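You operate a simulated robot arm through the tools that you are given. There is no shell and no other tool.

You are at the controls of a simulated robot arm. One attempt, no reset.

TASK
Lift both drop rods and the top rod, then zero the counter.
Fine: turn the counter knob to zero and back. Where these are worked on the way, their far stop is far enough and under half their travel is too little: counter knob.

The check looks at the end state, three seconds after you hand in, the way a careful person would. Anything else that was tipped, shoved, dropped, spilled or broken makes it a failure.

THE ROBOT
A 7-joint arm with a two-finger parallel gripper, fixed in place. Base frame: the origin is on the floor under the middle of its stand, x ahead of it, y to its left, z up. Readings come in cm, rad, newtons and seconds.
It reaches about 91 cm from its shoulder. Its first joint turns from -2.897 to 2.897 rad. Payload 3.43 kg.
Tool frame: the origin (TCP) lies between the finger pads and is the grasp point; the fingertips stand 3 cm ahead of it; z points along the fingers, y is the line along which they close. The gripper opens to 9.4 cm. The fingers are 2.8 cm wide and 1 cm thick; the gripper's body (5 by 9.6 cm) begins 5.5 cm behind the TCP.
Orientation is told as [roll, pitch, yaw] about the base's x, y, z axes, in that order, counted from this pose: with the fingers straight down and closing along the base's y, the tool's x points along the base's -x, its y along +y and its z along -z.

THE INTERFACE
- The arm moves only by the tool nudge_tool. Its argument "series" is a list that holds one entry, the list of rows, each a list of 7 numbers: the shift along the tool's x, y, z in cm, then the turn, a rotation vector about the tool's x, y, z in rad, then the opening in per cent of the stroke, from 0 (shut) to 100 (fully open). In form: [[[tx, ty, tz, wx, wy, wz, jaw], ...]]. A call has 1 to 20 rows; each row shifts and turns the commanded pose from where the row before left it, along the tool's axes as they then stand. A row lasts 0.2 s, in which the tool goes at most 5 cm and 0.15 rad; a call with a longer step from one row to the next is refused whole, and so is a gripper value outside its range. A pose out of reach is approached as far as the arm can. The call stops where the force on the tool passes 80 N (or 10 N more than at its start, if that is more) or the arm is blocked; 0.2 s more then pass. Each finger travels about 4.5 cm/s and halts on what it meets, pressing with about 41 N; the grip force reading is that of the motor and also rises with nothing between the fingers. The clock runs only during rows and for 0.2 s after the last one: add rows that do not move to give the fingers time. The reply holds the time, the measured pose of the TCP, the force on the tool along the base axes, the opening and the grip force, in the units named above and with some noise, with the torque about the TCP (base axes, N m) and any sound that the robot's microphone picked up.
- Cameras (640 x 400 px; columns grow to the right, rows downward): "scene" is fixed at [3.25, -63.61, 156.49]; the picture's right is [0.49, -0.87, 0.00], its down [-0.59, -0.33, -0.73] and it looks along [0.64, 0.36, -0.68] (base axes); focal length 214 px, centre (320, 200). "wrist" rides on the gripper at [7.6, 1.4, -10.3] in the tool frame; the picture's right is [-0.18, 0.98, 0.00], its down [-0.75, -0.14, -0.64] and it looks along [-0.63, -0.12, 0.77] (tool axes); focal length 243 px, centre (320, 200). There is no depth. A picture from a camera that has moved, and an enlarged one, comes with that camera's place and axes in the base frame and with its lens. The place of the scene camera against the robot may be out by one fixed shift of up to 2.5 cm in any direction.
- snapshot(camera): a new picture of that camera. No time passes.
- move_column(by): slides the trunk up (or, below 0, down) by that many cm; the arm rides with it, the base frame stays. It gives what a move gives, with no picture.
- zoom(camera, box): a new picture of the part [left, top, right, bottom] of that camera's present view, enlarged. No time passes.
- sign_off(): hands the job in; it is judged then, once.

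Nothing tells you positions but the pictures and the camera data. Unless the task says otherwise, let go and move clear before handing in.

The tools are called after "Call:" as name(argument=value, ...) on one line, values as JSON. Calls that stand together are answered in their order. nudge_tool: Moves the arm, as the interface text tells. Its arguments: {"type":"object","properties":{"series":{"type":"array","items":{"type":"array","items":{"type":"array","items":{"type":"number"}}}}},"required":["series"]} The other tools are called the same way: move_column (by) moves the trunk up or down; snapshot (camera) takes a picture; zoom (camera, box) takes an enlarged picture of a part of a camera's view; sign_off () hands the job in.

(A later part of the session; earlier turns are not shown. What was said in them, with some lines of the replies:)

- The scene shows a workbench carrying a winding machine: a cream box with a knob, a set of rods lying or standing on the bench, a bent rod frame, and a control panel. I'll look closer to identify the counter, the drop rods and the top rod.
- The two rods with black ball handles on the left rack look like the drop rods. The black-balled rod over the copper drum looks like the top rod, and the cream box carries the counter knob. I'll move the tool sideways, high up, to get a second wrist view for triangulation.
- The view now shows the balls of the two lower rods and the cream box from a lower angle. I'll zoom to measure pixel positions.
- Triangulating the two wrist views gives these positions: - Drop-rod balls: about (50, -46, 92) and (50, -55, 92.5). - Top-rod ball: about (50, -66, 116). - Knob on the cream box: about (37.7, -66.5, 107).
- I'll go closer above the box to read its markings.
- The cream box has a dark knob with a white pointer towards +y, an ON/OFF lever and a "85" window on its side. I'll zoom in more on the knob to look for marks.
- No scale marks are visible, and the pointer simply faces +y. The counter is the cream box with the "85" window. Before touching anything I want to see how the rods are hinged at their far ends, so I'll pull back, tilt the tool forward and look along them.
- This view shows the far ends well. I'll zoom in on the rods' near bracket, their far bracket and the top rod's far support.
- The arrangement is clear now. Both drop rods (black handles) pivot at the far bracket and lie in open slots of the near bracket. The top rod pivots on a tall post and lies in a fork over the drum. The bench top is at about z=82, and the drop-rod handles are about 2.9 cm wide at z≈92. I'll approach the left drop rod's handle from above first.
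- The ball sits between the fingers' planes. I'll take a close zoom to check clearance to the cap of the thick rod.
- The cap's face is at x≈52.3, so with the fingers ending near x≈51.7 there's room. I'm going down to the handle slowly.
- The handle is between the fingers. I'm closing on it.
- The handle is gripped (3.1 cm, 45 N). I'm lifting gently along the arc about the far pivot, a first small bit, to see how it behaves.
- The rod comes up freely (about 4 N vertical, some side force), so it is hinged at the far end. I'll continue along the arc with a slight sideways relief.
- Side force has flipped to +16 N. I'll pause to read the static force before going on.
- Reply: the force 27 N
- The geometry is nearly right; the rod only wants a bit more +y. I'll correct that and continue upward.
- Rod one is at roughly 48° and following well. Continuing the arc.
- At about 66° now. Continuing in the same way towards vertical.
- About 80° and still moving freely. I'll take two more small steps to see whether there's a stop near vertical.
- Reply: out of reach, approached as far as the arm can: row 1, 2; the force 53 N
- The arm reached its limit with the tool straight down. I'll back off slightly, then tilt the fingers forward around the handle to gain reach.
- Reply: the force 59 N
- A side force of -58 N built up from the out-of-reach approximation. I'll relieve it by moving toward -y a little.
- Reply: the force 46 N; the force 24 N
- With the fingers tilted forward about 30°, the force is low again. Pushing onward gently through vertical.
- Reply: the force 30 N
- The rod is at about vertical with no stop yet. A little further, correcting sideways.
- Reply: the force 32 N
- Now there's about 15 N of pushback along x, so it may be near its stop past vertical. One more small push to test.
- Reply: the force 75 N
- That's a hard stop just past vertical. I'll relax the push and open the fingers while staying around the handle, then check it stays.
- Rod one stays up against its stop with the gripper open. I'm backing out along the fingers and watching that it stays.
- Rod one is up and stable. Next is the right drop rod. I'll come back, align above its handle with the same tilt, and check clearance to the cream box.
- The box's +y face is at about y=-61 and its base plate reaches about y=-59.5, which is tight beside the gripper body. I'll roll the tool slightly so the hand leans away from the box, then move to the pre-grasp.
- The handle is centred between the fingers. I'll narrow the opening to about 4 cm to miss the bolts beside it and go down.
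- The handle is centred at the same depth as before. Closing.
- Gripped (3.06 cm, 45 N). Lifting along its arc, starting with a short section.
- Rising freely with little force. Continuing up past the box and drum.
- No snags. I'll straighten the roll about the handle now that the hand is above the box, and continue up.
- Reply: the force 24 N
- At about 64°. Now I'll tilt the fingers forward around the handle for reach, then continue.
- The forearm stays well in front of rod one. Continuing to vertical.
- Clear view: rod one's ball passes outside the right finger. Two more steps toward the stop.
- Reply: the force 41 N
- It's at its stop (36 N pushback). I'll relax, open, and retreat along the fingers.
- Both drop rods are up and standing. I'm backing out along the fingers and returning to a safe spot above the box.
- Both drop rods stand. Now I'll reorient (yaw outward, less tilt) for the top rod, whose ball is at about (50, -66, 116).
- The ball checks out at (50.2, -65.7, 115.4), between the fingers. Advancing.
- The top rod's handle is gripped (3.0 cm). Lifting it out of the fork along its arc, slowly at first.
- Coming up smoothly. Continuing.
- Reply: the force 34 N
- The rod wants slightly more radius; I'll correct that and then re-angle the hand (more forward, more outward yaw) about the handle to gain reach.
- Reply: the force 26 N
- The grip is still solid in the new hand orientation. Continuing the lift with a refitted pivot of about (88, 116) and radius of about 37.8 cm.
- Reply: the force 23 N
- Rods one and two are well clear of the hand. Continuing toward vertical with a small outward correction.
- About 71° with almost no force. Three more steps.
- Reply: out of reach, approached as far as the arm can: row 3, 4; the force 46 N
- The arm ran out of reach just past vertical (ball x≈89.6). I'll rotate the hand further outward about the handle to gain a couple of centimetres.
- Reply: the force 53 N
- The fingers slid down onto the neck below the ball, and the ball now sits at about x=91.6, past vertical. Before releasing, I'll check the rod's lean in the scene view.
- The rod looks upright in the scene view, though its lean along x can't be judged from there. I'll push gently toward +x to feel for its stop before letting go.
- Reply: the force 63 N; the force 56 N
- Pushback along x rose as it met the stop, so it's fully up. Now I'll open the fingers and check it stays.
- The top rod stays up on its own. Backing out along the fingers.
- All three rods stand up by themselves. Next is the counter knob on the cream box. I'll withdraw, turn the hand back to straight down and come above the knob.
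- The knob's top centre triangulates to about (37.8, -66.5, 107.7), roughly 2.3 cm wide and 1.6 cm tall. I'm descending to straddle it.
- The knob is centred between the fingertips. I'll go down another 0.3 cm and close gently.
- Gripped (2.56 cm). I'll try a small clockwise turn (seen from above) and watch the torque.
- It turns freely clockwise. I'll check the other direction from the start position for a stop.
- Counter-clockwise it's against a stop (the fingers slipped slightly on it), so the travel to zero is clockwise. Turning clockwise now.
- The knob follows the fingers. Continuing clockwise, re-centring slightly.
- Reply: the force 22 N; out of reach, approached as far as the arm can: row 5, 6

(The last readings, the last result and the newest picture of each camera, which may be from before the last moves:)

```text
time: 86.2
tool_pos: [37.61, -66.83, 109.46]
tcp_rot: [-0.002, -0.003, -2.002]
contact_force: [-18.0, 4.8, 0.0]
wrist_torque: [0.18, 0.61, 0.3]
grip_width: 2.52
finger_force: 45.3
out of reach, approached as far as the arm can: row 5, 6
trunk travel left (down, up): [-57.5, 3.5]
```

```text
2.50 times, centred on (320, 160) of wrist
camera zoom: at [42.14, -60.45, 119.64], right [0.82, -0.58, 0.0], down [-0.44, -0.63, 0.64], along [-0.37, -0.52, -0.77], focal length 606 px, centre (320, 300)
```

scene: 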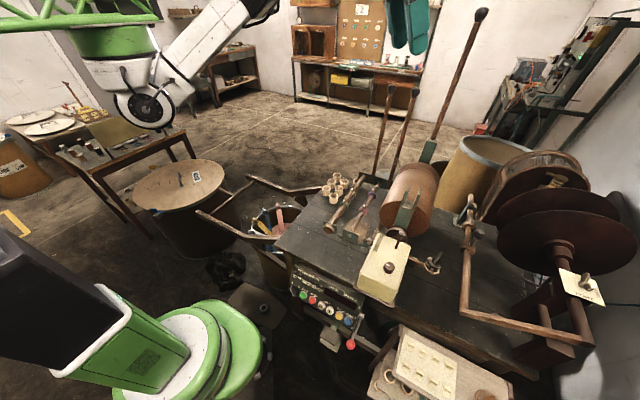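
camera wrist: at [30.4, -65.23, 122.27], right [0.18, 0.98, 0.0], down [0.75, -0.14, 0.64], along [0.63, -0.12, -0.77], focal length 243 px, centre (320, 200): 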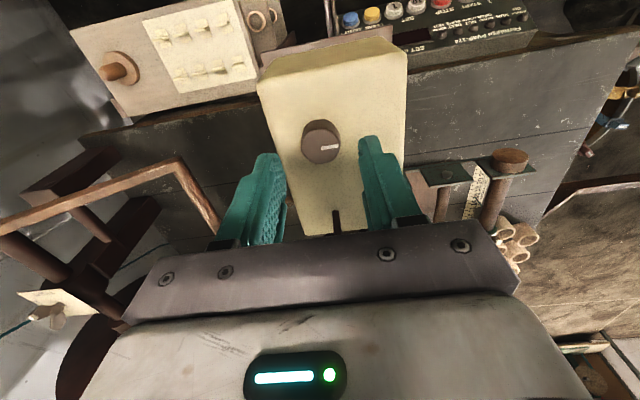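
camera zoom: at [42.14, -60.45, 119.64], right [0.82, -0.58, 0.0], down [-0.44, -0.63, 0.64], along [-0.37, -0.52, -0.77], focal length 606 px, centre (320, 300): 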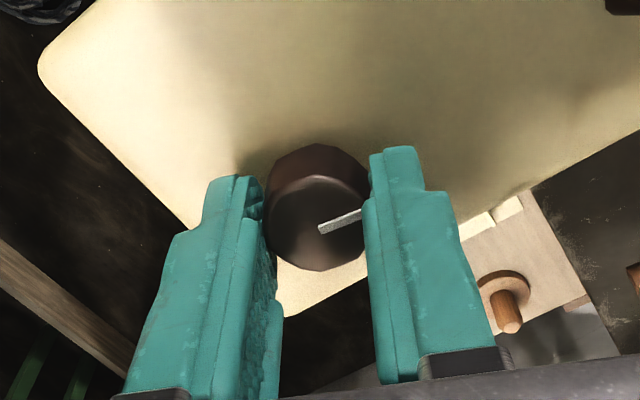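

The last half-radian the fingers slipped on the knob with 0.3 N·m of torque, and the pointer now faces +x, so it met its far stop about 90° from the start. I'll open, rotate the hand back a bit, look at the display and pointer, and regrip to confirm.

Call:
nudge_tool(series=[[[0, 0, 0, 0, 0, 0, 30], [0, 0, 0, 0, 0, 0, 45], [0, 0, 0, 0, 0, -0.12, 45], [0, 0, 0, 0, 0, -0.12, 45], [0, 0, 0, 0, 0, -0.12, 45], [0, 0, 0, 0, 0, -0.12, 45], [0, 0, 0, 0, 0, 0, 45]]])

Call:
snapshot(camera="wrist")

Call:
zoom(camera="wrist", box=[220, 80, 420, 240])

Call:
zoom(camera="scene", box=[330, 190, 450, 310])

```text
time: 87.8
tool_pos: [37.81, -66.89, 109.38]
tcp_rot: [-0.003, 0.0, -1.518]
contact_force: [-0.3, -0.3, 0.2]
wrist_torque: [-0.01, 0.02, 0.01]
grip_width: 4.23
finger_force: 0.0
trunk travel left (down, up): [-57.5, 3.5]
```

```text
taken
camera wrist: at [38.84, -59.15, 119.65], right [0.99, -0.13, 0.0], down [-0.1, -0.76, 0.64], along [-0.09, -0.64, -0.77], focal length 243 px, centre (320, 200)
```

wrist: 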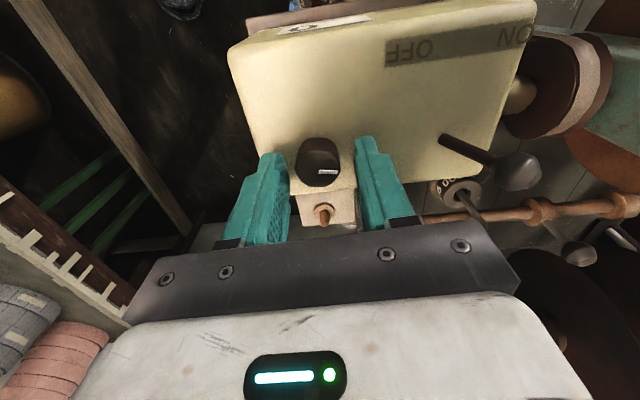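

```text
2.50 times, centred on (320, 160) of wrist
camera zoom: at [38.84, -59.15, 119.65], right [0.99, -0.13, 0.0], down [-0.1, -0.76, 0.64], along [-0.09, -0.64, -0.77], focal length 606 px, centre (320, 300)
```

zoom: 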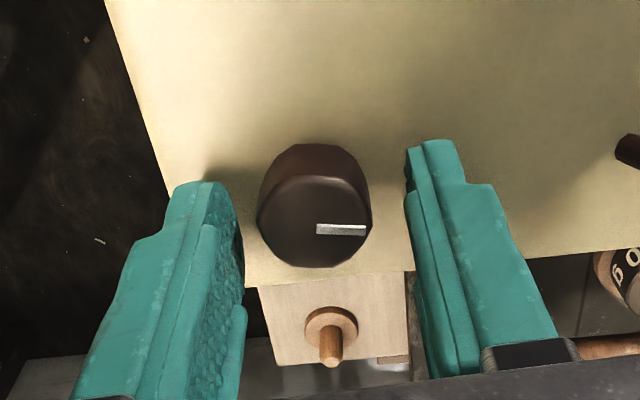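

```text
3.33 times, centred on (390, 250) of scene
camera zoom: at [3.25, -63.61, 156.49], right [0.49, -0.87, 0.0], down [-0.59, -0.33, -0.73], along [0.64, 0.36, -0.68], focal length 715 px, centre (87, 33)
```

zoom: 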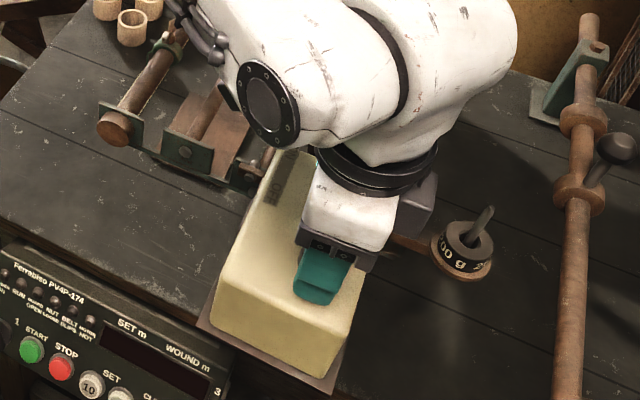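

Call:
zoom(camera="wrist", box=[250, 0, 400, 60])

```text
4.27 times, centred on (325, 30) of wrist
camera zoom: at [38.84, -59.15, 119.65], right [0.99, -0.13, 0.0], down [-0.1, -0.76, 0.64], along [-0.09, -0.64, -0.77], focal length 1035 px, centre (299, 925)
```

zoom: 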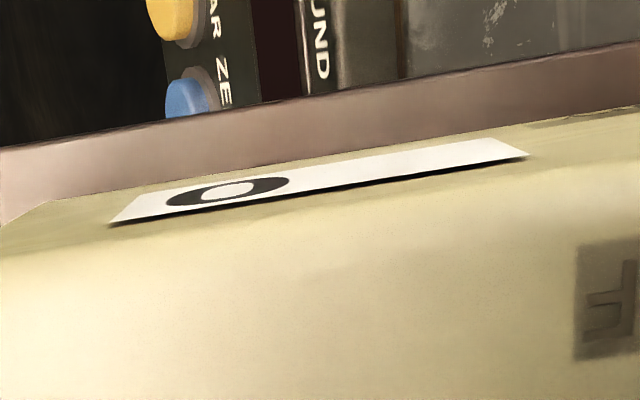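

The counter window now reads "0". I'll regrip the knob and turn it back to its start position.

Call:
nudge_tool(series=[[[0.1, -0.08, 0, 0, 0, 0, 45], [0, 0, 0, 0, 0, 0, 30], [0, 0, 0, 0, 0, 0, 15], [0, 0, 0, 0, 0, 0, 10], [0, 0, 0, 0, 0, 0, 10], [0, 0, 0, 0, 0, -0.12, 10], [0, 0, 0, 0, 0, -0.12, 10], [0, 0, 0, 0, 0, -0.12, 10], [0, 0, 0, 0, 0, -0.12, 10], [0, 0, 0, 0, 0, -0.12, 10], [0, 0, 0, 0, 0, -0.12, 10], [0, 0, 0, 0, 0, 0, 10]]])

Call:
zoom(camera="wrist", box=[220, 80, 420, 240])

```text
time: 90.4
tool_pos: [37.72, -66.83, 109.44]
tcp_rot: [-0.001, 0.0, -0.796]
contact_force: [6.9, 3.1, -3.8]
wrist_torque: [-0.48, -0.73, -0.01]
grip_width: 2.53
finger_force: 44.8
trunk travel left (down, up): [-57.5, 3.5]
```

```text
2.50 times, centred on (320, 160) of wrist
camera zoom: at [33.53, -60.26, 119.68], right [0.83, 0.56, 0.0], down [0.43, -0.64, 0.64], along [0.36, -0.53, -0.77], focal length 606 px, centre (320, 300)
```

zoom: 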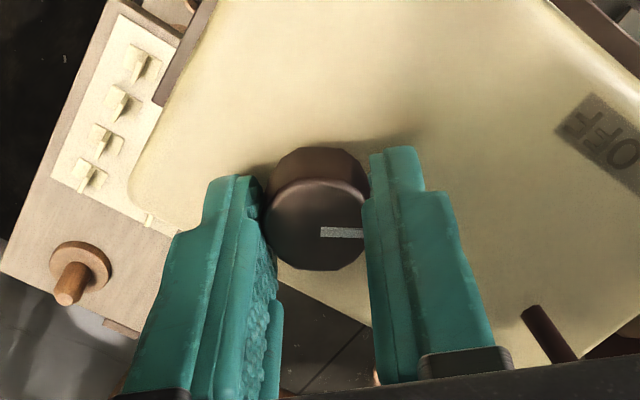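

Call:
nudge_tool(series=[[[0, 0, 0, 0, 0, -0.12, 10], [0, 0, 0, 0, 0, -0.12, 10], [0, 0, 0, 0, 0, -0.12, 10], [0, 0, 0, 0, 0, -0.12, 10], [0, 0, 0, 0, 0, -0.12, 10], [0, 0, 0, 0, 0, -0.12, 10], [0, 0, 0, 0, 0, -0.1, 10], [0, 0, 0, 0, 0, 0, 10]]])

Call:
zoom(camera="wrist", box=[220, 80, 420, 240])

```text
time: 92.2
tool_pos: [37.91, -66.69, 109.43]
tcp_rot: [0.0, 0.003, 0.023]
contact_force: [11.1, 17.9, 1.2]
wrist_torque: [0.51, -0.44, -0.02]
grip_width: 2.53
finger_force: 44.5
trunk travel left (down, up): [-57.5, 3.5]
```

```text
2.50 times, centred on (320, 160) of wrist
camera zoom: at [30.25, -65.33, 119.69], right [0.16, 0.99, 0.0], down [0.76, -0.12, 0.64], along [0.63, -0.1, -0.77], focal length 606 px, centre (320, 300)
```

zoom: 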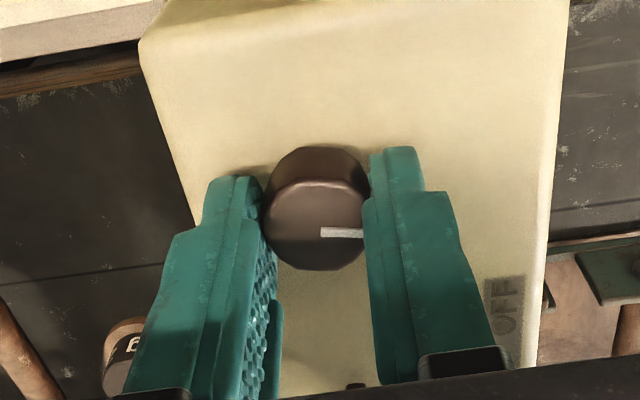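

Nearly back; the pointer is about 12° short. A little more until the stop.

Call:
nudge_tool(series=[[[0, 0.06, 0, 0, 0, -0.08, 10], [0, 0, 0, 0, 0, -0.08, 10], [0, 0, 0, 0, 0, -0.07, 10], [0, 0, 0, 0, 0, 0, 10]]])

Call:
zoom(camera="wrist", box=[220, 80, 420, 240])

```text
time: 93.2
tool_pos: [37.84, -66.56, 109.49]
tcp_rot: [-0.001, 0.003, 0.254]
contact_force: [14.1, 21.0, -0.1]
wrist_torque: [0.5, 0.08, -0.28]
grip_width: 2.55
finger_force: 45.2
trunk travel left (down, up): [-57.5, 3.5]
```

```text
2.50 times, centred on (320, 160) of wrist
camera zoom: at [30.11, -67.08, 119.69], right [-0.07, 1.0, 0.0], down [0.77, 0.05, 0.64], along [0.64, 0.04, -0.77], focal length 606 px, centre (320, 300)
```

zoom: 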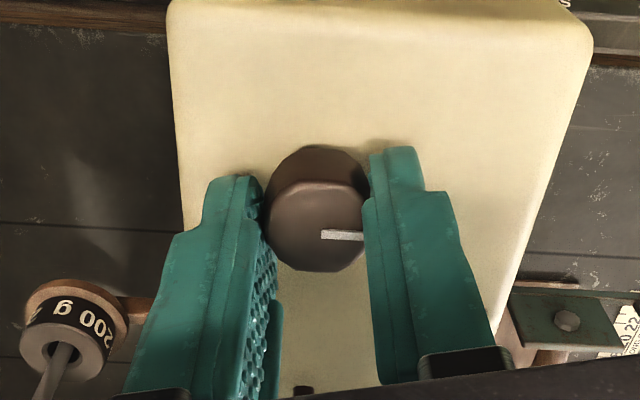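

It's back against its starting stop. Releasing and lifting clear straight up.

Call:
nudge_tool(series=[[[0, 0, 0, 0, 0, 0, 20], [0, 0, 0, 0, 0, 0, 40], [0, 0, 0, 0, 0, 0, 50], [0, 0, 0, 0, 0, 0, 50]]])

Call:
zoom(camera="wrist", box=[220, 80, 420, 240])

```text
time: 94.2
tool_pos: [37.73, -66.71, 109.45]
tcp_rot: [-0.001, 0.003, 0.251]
contact_force: [-0.2, 0.3, 0.3]
wrist_torque: [0.01, -0.02, -0.01]
grip_width: 4.7
finger_force: 0.0
trunk travel left (down, up): [-57.5, 3.5]
```

```text
2.50 times, centred on (320, 160) of wrist
camera zoom: at [29.96, -67.21, 119.72], right [-0.07, 1.0, 0.0], down [0.77, 0.05, 0.64], along [0.64, 0.04, -0.77], focal length 606 px, centre (320, 300)
```

zoom: 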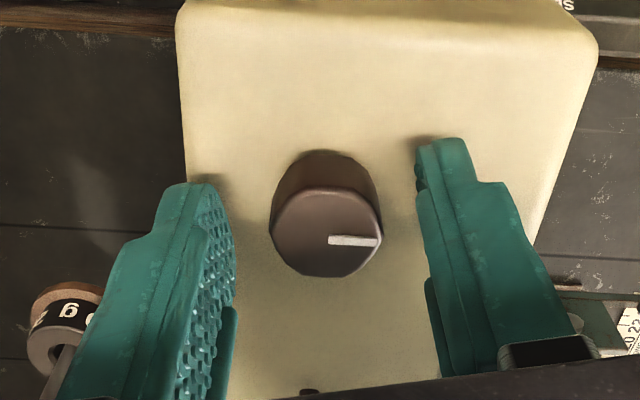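

Fingers are free and the knob stayed put. I'm lifting straight up and away, then checking the display, rods and lever.

Call:
nudge_tool(series=[[[0, 0, -2, 0, 0, 0, 50], [0, 0, -4, 0, 0, 0, 50], [0, 0, -4, 0, 0, 0, 50], [0, 0, -4, 0, 0, 0.12, 50], [0, 2, -4, 0, 0, 0.13, 50], [1, 4, -2, 0, 0, 0, 50], [1, 4, -2, 0, 0, 0, 50], [1, 4, -2, 0, 0, 0, 50], [1, 4, -2, 0, 0, 0, 50], [0, 0, 0, 0, -0.15, 0, 50], [0, 0, 0, 0, -0.15, 0, 50], [0, 0, 0, 0, 0, 0, 50]]])

Call:
snapshot(camera="wrist")

Call:
snapshot(camera="scene")

```text
time: 96.8
tool_pos: [33.65, -48.75, 135.46]
tcp_rot: [-0.003, -0.3, 0.003]
contact_force: [-1.2, 0.6, -0.4]
wrist_torque: [0.0, 0.0, 0.01]
grip_width: 4.69
finger_force: 0.1
trunk travel left (down, up): [-57.5, 3.5]
```

```text
taken
camera wrist: at [23.19, -47.3, 142.89], right [0.17, 0.98, 0.05], down [0.53, -0.14, 0.84], along [0.83, -0.12, -0.55], focal length 243 px, centre (320, 200)
```

wrist: 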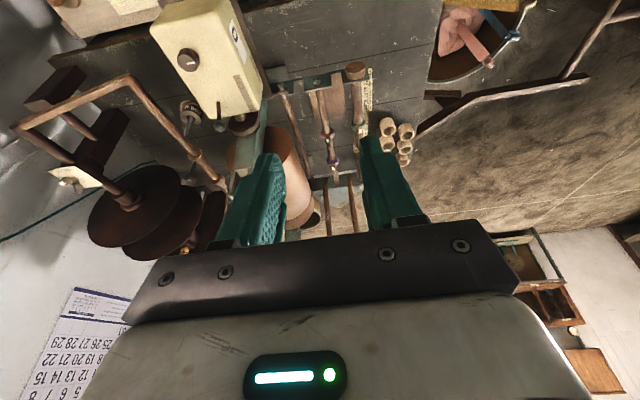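

```text
taken
```

scene: 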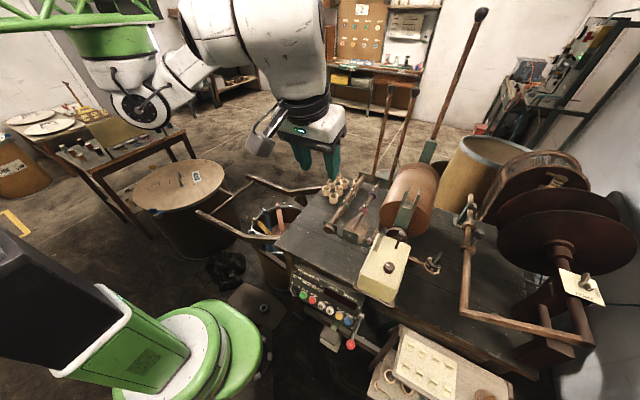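

Call:
zoom(camera="wrist", box=[140, 0, 280, 130])

Call:
zoom(camera="scene", box=[310, 130, 470, 310])

Call:
zoom(camera="scene", box=[350, 0, 510, 180])

Call:
zoom(camera="wrist", box=[230, 50, 430, 200])

```text
3.08 times, centred on (210, 65) of wrist
camera zoom: at [23.19, -47.3, 142.89], right [0.17, 0.98, 0.05], down [0.53, -0.14, 0.84], along [0.83, -0.12, -0.55], focal length 746 px, centre (658, 615)
```

zoom: 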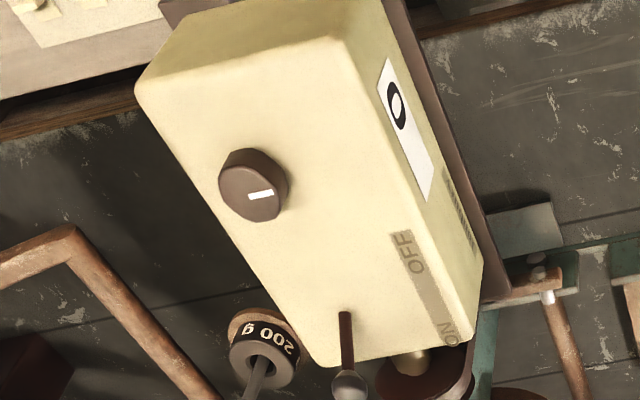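

```text
2.22 times, centred on (390, 220) of scene
camera zoom: at [3.25, -63.61, 156.49], right [0.49, -0.87, 0.0], down [-0.59, -0.33, -0.73], along [0.64, 0.36, -0.68], focal length 477 px, centre (164, 156)
```

zoom: 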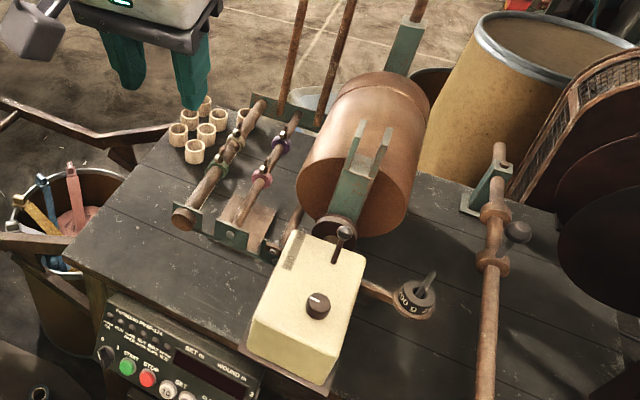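

```text
2.22 times, centred on (430, 90) of scene
camera zoom: at [3.25, -63.61, 156.49], right [0.49, -0.87, 0.0], down [-0.59, -0.33, -0.73], along [0.64, 0.36, -0.68], focal length 477 px, centre (76, 444)
```

zoom: 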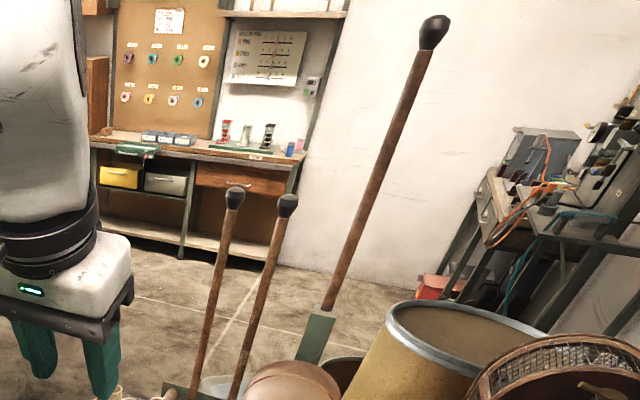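

```text
2.67 times, centred on (330, 125) of wrist
camera zoom: at [23.19, -47.3, 142.89], right [0.17, 0.98, 0.05], down [0.53, -0.14, 0.84], along [0.83, -0.12, -0.55], focal length 647 px, centre (293, 400)
```

zoom: 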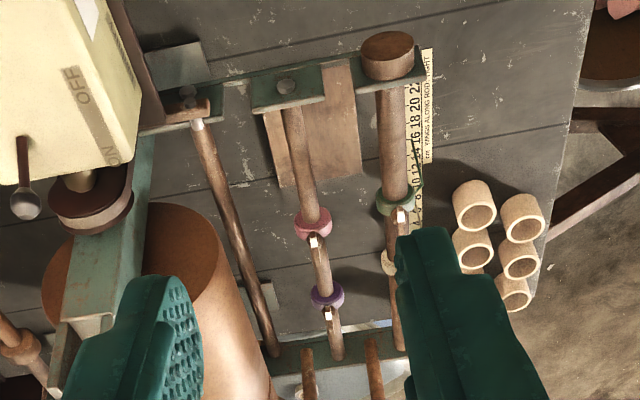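

The counter reads "0" with its knob back at the start pointer. All three rods stand lifted, and the lever, weights, rings and cork tubes look untouched. The gripper is open and clear, so I'm handing in.

Call:
sign_off()

```text
The job is handed in.
```

I lifted both drop rods and the top rod, then zeroed the counter, and handed the job in. No verdict came back with the hand-in.

- **Rods:** each one is swung up to its stop just past vertical. All three were standing on their own in the last pictures.
- **Counter:** I turned the knob clockwise to its far stop, and the window went from 85 to 0. I then turned it back against its starting stop. The window still reads 0, and the pointer faces the way it did at the start.
- **Surroundings:** the ON/OFF lever, hanging weight, guide rings and cork tubes look unchanged. The gripper is open and clear of the machine.

While I was raising the top rod, my grip slid from the ball down to the neck just below it. The rod still reached its stop and stayed up after I let go.
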